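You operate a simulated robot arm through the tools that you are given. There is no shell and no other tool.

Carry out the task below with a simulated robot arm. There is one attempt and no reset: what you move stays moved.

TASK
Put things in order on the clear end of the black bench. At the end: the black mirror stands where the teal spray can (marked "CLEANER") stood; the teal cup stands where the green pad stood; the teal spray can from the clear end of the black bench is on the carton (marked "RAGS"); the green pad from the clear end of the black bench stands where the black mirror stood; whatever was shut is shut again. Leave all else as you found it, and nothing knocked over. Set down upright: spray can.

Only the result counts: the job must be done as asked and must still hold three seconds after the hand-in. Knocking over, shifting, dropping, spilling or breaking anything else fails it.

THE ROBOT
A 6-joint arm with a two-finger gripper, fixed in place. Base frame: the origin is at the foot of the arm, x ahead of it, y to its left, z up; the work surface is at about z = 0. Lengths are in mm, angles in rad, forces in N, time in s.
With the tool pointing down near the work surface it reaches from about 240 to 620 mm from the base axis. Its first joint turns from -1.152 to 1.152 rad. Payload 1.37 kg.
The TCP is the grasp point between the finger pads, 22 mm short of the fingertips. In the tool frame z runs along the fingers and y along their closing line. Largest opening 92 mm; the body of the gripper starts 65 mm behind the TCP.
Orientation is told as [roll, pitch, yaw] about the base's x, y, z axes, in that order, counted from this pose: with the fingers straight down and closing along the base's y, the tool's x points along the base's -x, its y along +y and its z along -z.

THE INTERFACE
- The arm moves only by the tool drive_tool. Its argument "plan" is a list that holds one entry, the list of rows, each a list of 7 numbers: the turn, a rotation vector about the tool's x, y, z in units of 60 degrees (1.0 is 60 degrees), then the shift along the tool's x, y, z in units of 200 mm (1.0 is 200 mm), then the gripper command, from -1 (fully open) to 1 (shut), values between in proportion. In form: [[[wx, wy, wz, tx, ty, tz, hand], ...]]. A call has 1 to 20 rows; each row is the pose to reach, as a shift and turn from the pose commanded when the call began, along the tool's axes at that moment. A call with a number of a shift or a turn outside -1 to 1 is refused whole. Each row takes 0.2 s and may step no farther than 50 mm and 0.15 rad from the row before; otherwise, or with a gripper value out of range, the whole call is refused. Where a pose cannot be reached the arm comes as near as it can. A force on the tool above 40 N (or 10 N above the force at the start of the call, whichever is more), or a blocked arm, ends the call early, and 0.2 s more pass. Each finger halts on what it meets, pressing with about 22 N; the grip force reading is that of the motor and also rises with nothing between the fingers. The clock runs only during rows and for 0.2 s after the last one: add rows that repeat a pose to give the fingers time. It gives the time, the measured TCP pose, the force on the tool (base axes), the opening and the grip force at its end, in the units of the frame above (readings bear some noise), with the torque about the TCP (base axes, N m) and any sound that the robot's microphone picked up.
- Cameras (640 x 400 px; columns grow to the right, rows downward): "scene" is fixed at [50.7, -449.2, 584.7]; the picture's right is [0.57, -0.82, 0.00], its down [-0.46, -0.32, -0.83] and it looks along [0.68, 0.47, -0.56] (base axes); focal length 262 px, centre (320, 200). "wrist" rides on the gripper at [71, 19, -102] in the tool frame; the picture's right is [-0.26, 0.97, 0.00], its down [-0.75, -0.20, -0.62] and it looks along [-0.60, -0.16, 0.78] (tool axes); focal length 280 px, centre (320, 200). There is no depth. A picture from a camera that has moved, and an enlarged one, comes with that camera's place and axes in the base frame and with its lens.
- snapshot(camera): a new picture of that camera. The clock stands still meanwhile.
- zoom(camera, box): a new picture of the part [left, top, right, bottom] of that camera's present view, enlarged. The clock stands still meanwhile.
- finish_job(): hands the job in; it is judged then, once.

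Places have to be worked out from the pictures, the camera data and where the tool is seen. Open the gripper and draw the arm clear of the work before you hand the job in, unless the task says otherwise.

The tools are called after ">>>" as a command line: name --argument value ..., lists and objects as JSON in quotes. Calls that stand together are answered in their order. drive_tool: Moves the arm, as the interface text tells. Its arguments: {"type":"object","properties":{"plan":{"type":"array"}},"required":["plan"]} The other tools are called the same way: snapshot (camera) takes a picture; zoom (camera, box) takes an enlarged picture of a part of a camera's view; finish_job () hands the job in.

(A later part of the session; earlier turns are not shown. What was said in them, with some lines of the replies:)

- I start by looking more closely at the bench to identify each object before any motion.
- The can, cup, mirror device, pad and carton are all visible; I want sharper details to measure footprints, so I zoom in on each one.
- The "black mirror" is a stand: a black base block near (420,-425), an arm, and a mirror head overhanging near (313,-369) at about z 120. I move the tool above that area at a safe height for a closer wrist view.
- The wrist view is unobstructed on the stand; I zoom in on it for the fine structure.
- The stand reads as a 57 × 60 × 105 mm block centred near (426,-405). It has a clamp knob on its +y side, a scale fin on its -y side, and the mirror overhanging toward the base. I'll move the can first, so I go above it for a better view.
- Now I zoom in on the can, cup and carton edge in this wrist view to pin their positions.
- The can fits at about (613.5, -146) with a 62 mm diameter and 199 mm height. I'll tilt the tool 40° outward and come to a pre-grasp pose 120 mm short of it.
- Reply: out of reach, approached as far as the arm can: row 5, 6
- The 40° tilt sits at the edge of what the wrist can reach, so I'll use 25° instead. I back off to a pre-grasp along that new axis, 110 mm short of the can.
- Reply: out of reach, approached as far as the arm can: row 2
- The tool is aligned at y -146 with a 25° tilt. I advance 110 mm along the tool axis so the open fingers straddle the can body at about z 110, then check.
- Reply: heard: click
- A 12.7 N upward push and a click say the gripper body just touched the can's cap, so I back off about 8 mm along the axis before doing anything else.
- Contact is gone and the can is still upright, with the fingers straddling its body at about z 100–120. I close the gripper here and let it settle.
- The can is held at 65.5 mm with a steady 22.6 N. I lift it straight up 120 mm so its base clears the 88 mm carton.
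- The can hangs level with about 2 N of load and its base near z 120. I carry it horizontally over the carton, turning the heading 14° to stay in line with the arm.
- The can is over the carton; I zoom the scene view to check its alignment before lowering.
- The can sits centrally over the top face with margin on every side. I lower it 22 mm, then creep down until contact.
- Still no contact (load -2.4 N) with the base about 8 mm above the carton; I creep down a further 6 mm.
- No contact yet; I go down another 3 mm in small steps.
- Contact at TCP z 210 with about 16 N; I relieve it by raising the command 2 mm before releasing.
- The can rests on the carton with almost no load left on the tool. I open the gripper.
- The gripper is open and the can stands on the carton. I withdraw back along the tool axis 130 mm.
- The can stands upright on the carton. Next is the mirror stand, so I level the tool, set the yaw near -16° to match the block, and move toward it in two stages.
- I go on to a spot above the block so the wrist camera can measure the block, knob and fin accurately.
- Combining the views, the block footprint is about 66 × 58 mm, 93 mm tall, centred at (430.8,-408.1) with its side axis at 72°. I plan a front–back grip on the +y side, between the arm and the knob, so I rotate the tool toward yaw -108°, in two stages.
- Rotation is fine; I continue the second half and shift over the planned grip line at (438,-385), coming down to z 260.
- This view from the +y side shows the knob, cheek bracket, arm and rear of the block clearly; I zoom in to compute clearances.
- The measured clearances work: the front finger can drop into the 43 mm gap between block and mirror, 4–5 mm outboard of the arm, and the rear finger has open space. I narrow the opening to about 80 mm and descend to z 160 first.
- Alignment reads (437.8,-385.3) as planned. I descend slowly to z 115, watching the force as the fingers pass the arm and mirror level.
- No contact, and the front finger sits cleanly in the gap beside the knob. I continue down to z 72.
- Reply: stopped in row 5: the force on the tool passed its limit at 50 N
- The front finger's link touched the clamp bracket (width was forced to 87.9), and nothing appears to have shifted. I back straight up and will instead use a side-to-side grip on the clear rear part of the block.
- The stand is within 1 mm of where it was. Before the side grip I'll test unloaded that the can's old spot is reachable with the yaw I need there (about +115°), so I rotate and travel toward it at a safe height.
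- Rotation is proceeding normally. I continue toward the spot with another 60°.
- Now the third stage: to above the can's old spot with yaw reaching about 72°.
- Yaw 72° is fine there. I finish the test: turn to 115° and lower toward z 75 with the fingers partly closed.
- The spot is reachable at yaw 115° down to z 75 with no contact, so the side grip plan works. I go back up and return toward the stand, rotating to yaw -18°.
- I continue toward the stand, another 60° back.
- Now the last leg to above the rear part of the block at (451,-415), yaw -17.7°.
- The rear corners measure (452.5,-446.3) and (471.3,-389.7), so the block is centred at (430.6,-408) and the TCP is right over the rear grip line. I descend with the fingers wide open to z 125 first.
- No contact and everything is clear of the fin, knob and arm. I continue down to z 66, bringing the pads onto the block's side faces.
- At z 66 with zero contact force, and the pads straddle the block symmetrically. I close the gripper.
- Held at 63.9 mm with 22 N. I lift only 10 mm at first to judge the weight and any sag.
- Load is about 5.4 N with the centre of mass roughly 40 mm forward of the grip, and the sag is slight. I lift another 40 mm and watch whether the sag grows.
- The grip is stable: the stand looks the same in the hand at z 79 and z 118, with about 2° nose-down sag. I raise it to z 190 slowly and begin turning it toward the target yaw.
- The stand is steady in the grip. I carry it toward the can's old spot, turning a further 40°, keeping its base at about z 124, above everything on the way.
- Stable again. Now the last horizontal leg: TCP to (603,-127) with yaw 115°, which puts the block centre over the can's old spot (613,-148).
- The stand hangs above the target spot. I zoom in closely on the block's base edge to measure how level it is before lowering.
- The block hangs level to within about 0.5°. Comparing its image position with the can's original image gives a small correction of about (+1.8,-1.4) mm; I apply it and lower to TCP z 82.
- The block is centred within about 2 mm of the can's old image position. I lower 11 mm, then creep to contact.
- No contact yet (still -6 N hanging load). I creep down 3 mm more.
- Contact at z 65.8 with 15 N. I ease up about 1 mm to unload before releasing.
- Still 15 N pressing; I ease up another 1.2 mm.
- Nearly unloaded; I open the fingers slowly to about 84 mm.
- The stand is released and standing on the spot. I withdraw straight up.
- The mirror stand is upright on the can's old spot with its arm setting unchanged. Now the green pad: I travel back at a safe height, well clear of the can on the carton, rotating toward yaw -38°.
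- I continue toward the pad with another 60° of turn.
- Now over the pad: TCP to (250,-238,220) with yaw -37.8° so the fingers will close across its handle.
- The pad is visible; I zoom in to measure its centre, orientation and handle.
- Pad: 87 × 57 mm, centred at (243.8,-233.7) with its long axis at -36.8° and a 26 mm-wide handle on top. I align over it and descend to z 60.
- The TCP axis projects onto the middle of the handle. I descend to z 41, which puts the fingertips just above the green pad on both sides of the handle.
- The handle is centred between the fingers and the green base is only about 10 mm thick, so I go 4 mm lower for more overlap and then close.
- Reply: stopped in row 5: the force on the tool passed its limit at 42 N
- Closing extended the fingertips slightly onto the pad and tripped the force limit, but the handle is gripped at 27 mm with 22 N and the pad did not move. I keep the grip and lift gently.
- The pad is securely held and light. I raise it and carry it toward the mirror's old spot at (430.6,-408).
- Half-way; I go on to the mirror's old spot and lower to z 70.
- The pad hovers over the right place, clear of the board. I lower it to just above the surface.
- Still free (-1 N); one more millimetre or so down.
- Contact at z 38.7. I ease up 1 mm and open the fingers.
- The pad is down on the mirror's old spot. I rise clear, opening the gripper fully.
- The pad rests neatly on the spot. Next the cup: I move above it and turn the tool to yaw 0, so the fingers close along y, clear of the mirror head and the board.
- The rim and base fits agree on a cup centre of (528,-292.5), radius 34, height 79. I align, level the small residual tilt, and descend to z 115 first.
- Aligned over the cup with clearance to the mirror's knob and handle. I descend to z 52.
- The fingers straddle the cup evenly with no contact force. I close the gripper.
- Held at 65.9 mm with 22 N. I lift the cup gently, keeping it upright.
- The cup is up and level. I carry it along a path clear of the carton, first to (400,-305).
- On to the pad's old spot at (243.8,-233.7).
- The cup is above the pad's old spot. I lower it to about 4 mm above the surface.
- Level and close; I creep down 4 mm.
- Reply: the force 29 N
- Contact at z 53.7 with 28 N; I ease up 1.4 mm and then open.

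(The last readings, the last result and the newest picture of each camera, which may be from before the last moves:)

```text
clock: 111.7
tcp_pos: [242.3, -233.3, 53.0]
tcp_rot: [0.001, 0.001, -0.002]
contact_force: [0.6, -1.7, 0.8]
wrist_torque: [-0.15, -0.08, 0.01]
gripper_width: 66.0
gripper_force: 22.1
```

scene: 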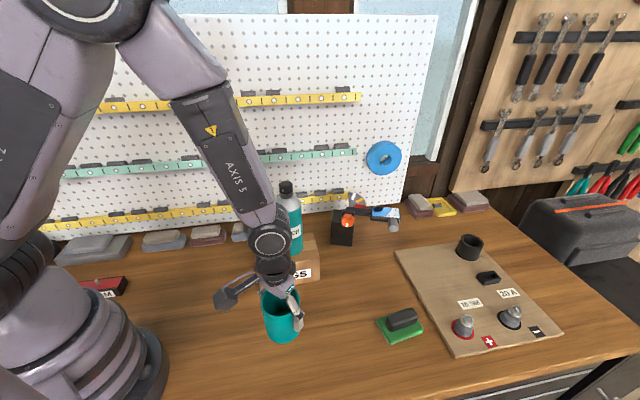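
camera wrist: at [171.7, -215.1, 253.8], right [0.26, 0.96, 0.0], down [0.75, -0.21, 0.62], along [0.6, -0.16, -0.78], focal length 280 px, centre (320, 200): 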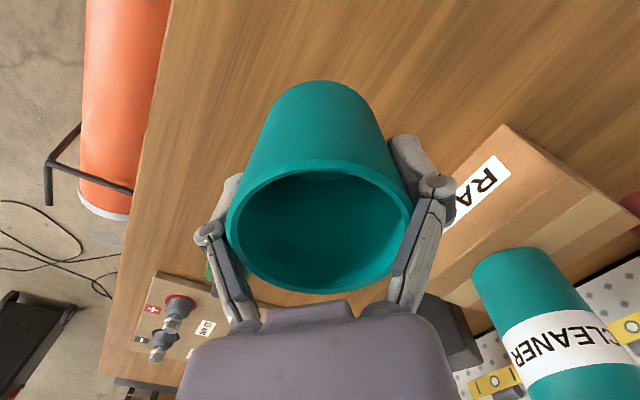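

Contact is down to under 1 N; I open the fingers slowly.

>>> drive_tool --plan '[[[0, 0, 0, 0, 0, 0, -0.3], [0, 0, 0, 0, 0, 0, -0.45], [0, 0, 0, 0, 0, 0, -0.6], [0, 0, 0, 0, 0, 0, -0.8], [0, 0, 0, 0, 0, 0, -1], [0, 0, 0, 0, 0, 0, -1]]]'

>>> snapshot --camera "wrist"

>>> zoom --camera "scene" --box '[225, 250, 345, 390]'

```text
clock: 113.0
tcp_pos: [242.4, -232.5, 54.0]
tcp_rot: [0.002, -0.001, 0.0]
contact_force: [0.1, -0.5, 0.2]
wrist_torque: [0.0, 0.01, -0.01]
gripper_width: 91.8
gripper_force: 0.1
```

```text
taken
camera wrist: at [171.7, -213.3, 154.3], right [0.26, 0.96, 0.0], down [0.75, -0.21, 0.62], along [0.6, -0.16, -0.78], focal length 280 px, centre (320, 200)
```

wrist: 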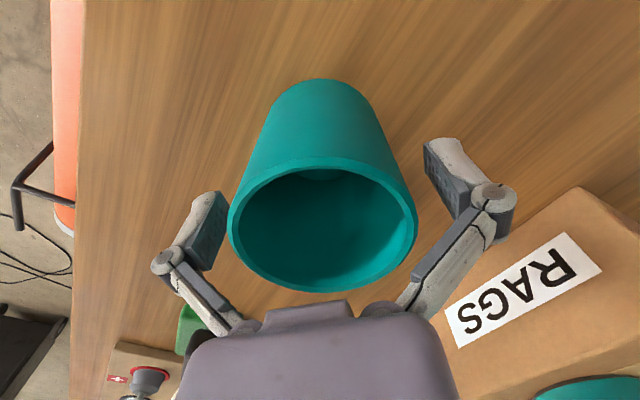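

```text
2.86 times, centred on (285, 320) of scene
camera zoom: at [50.7, -449.2, 584.7], right [0.57, -0.82, 0.0], down [-0.46, -0.32, -0.83], along [0.68, 0.47, -0.56], focal length 750 px, centre (420, -143)
```

zoom: 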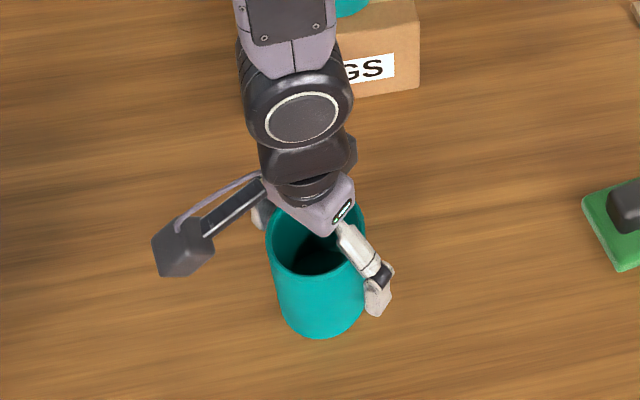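

The cup stands free on the pad's old spot. I rise straight up and back toward the starting pose, clear of the work.

>>> drive_tool --plan '[[[0, 0, 0, 0, 0, -0.05, -1], [0, 0, 0, 0, 0, -0.15, -1], [0, 0, 0, 0, 0, -0.3, -1], [0, 0, 0, 0, 0, -0.5, -1], [0, 0, 0, 0, 0, -0.7, -1], [0, 0, 0, 0, 0, -0.9, -1], [0, 0, 0, 0, 0, -1.0, -1], [0, 0, 0, 0, 0, -1.0, -1]]]'

>>> snapshot --camera "scene"

>>> snapshot --camera "wrist"

```text
clock: 114.8
tcp_pos: [243.0, -233.0, 255.5]
tcp_rot: [0.0, 0.0, 0.001]
contact_force: [-0.4, 0.2, -0.8]
wrist_torque: [0.05, -0.03, -0.02]
gripper_width: 92.2
gripper_force: 0.0
```

```text
taken
```

scene: 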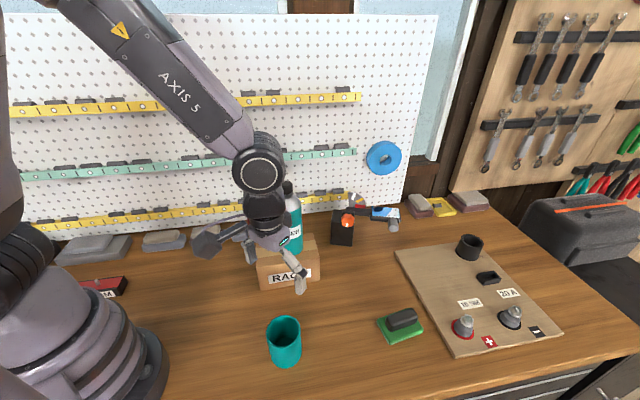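

```text
taken
camera wrist: at [171.6, -213.4, 355.4], right [0.26, 0.96, 0.0], down [0.75, -0.21, 0.62], along [0.6, -0.16, -0.78], focal length 280 px, centre (320, 200)
```

wrist: 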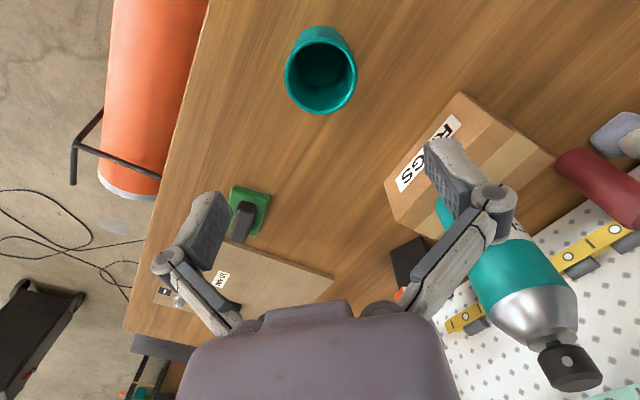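

Everything appears in place. I retract to the starting pose and take a final look.

>>> drive_tool --plan '[[[0, 0, 0, -0.04, -0.02, -0.15, -1], [0, 0, 0, -0.12, -0.05, -0.3, -1], [0, 0, 0, -0.22, -0.08, -0.45, -1], [0, 0, 0, -0.32, -0.11, -0.58, -1], [0, 0, 0, -0.4, -0.13, -0.68, -1], [0, 0, 0, -0.465, -0.15, -0.75, -1], [0, 0, 0, -0.465, -0.15, -0.75, -1]]]'

>>> snapshot --camera "scene"

>>> zoom --camera "scene" --box '[220, 170, 460, 380]'

>>> snapshot --camera "wrist"

```text
clock: 116.5
tcp_pos: [334.9, -264.7, 403.6]
tcp_rot: [0.002, 0.001, 0.0]
contact_force: [0.7, -0.1, 0.3]
wrist_torque: [0.01, 0.02, -0.01]
gripper_width: 92.0
gripper_force: 0.0
```

```text
taken
```

scene: 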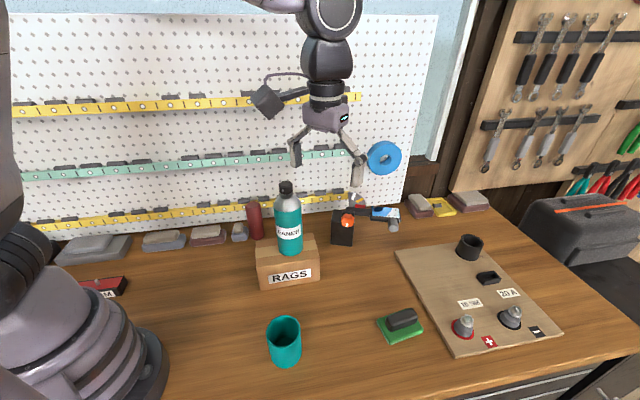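

```text
1.90 times, centred on (340, 275) of scene
camera zoom: at [50.7, -449.2, 584.7], right [0.57, -0.82, 0.0], down [-0.46, -0.32, -0.83], along [0.68, 0.47, -0.56], focal length 500 px, centre (282, 57)
```

zoom: 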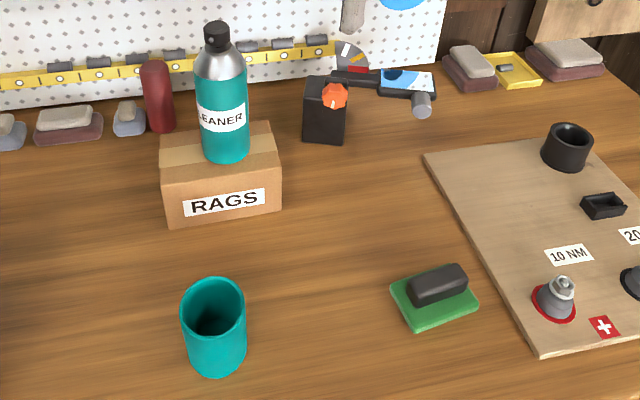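

```text
taken
camera wrist: at [264.8, -244.4, 504.2], right [0.26, 0.96, 0.0], down [0.75, -0.21, 0.62], along [0.6, -0.16, -0.78], focal length 280 px, centre (320, 200)
```

wrist: 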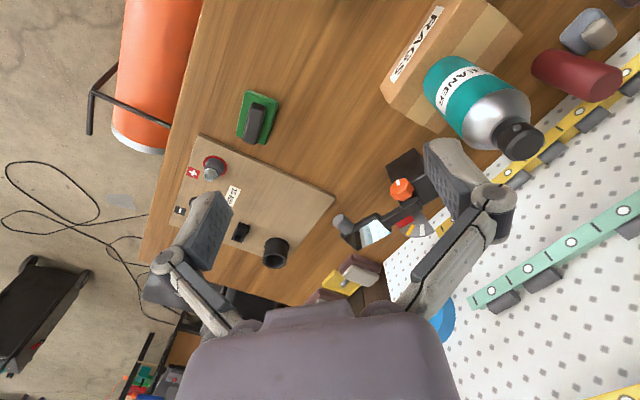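

All items look right. I double-check the can's cap and uprightness and the mirror's setting with close zooms, since I heard a click earlier.

>>> zoom --camera "scene" --box '[255, 175, 325, 265]'

>>> zoom --camera "wrist" --box '[400, 40, 560, 180]'

>>> zoom --camera "scene" --box '[320, 185, 410, 255]'

```text
4.44 times, centred on (290, 220) of scene
camera zoom: at [50.7, -449.2, 584.7], right [0.57, -0.82, 0.0], down [-0.46, -0.32, -0.83], along [0.68, 0.47, -0.56], focal length 1166 px, centre (453, 111)
```

zoom: 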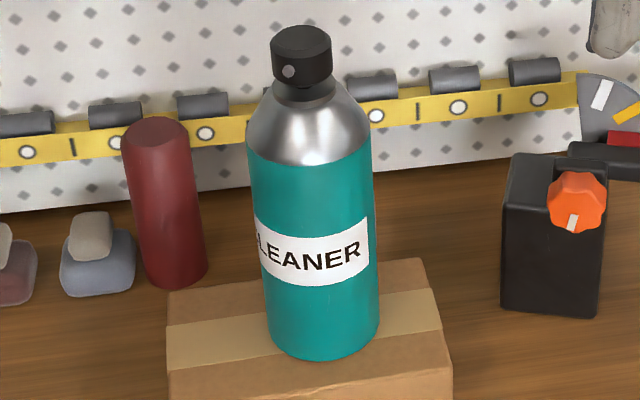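

```text
2.86 times, centred on (480, 110) of wrist
camera zoom: at [264.8, -244.4, 504.2], right [0.26, 0.96, 0.0], down [0.75, -0.21, 0.62], along [0.6, -0.16, -0.78], focal length 801 px, centre (-137, 457)
```

zoom: 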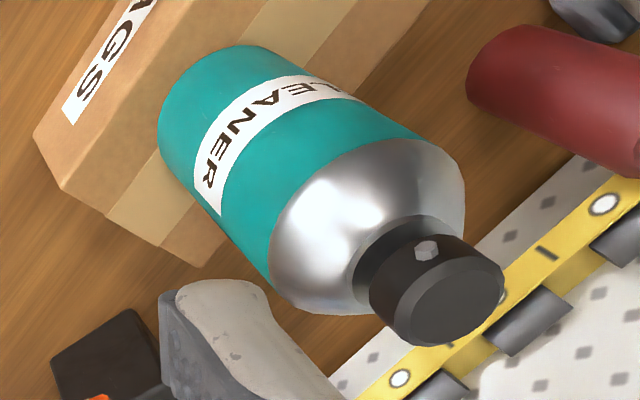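

```text
5.71 times, centred on (365, 220) of scene
camera zoom: at [50.7, -449.2, 584.7], right [0.57, -0.82, 0.0], down [-0.46, -0.32, -0.83], along [0.68, 0.47, -0.56], focal length 1499 px, centre (63, 86)
```

zoom: 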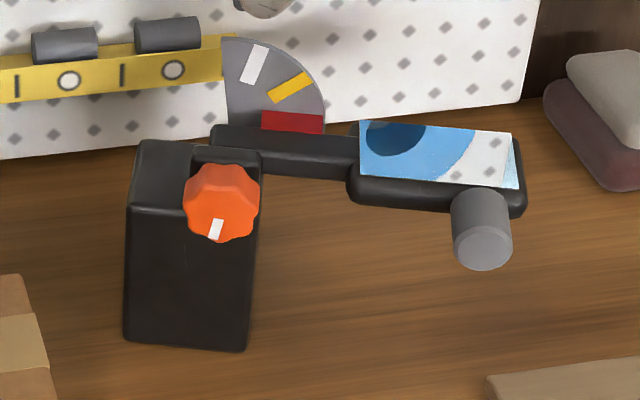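

The can is upright and its cap looks unchanged. The mirror's arm is still at the red mark, the pad, cup and stand are where they should be, and the gripper is open and clear. I hand the job in.

>>> finish_job

```text
The job is handed in.
```

I moved all four items and handed the job in. The final pictures show everything upright and in place, but I haven't seen the judged result.

| Item | Where it is now | Fit |
|---|---|---|
| Spray can | Upright on the RAGS carton, near the middle of its top | carton did not visibly move |
| Black mirror | Where the can stood, with its arm still at the red mark | about 2–3 mm |
| Green pad | Where the mirror's base block stood | about 2 mm |
| Teal cup | Upright where the pad stood | about 2 mm |

These offsets are my estimates from the camera pictures and the arm's readings.

- **Can cap:** as I reached for the can, the gripper pressed its cap with about 13 N and I heard a click. I backed off at once, and the cap looks the same in close-up pictures before and after.
- **Mirror bracket:** on my first try at gripping the mirror, a finger hit its clamp bracket and tripped the force limit. That shifted the mirror by about 1 mm before I moved it; the bracket and knob look unchanged.
- **Mirror direction:** the mirror head now points along the back wall instead of toward the robot. The task didn't say which way it should face.
- **Things shut:** I opened nothing, so nothing needed shutting again.

The gripper is open and the arm is back near its starting position.
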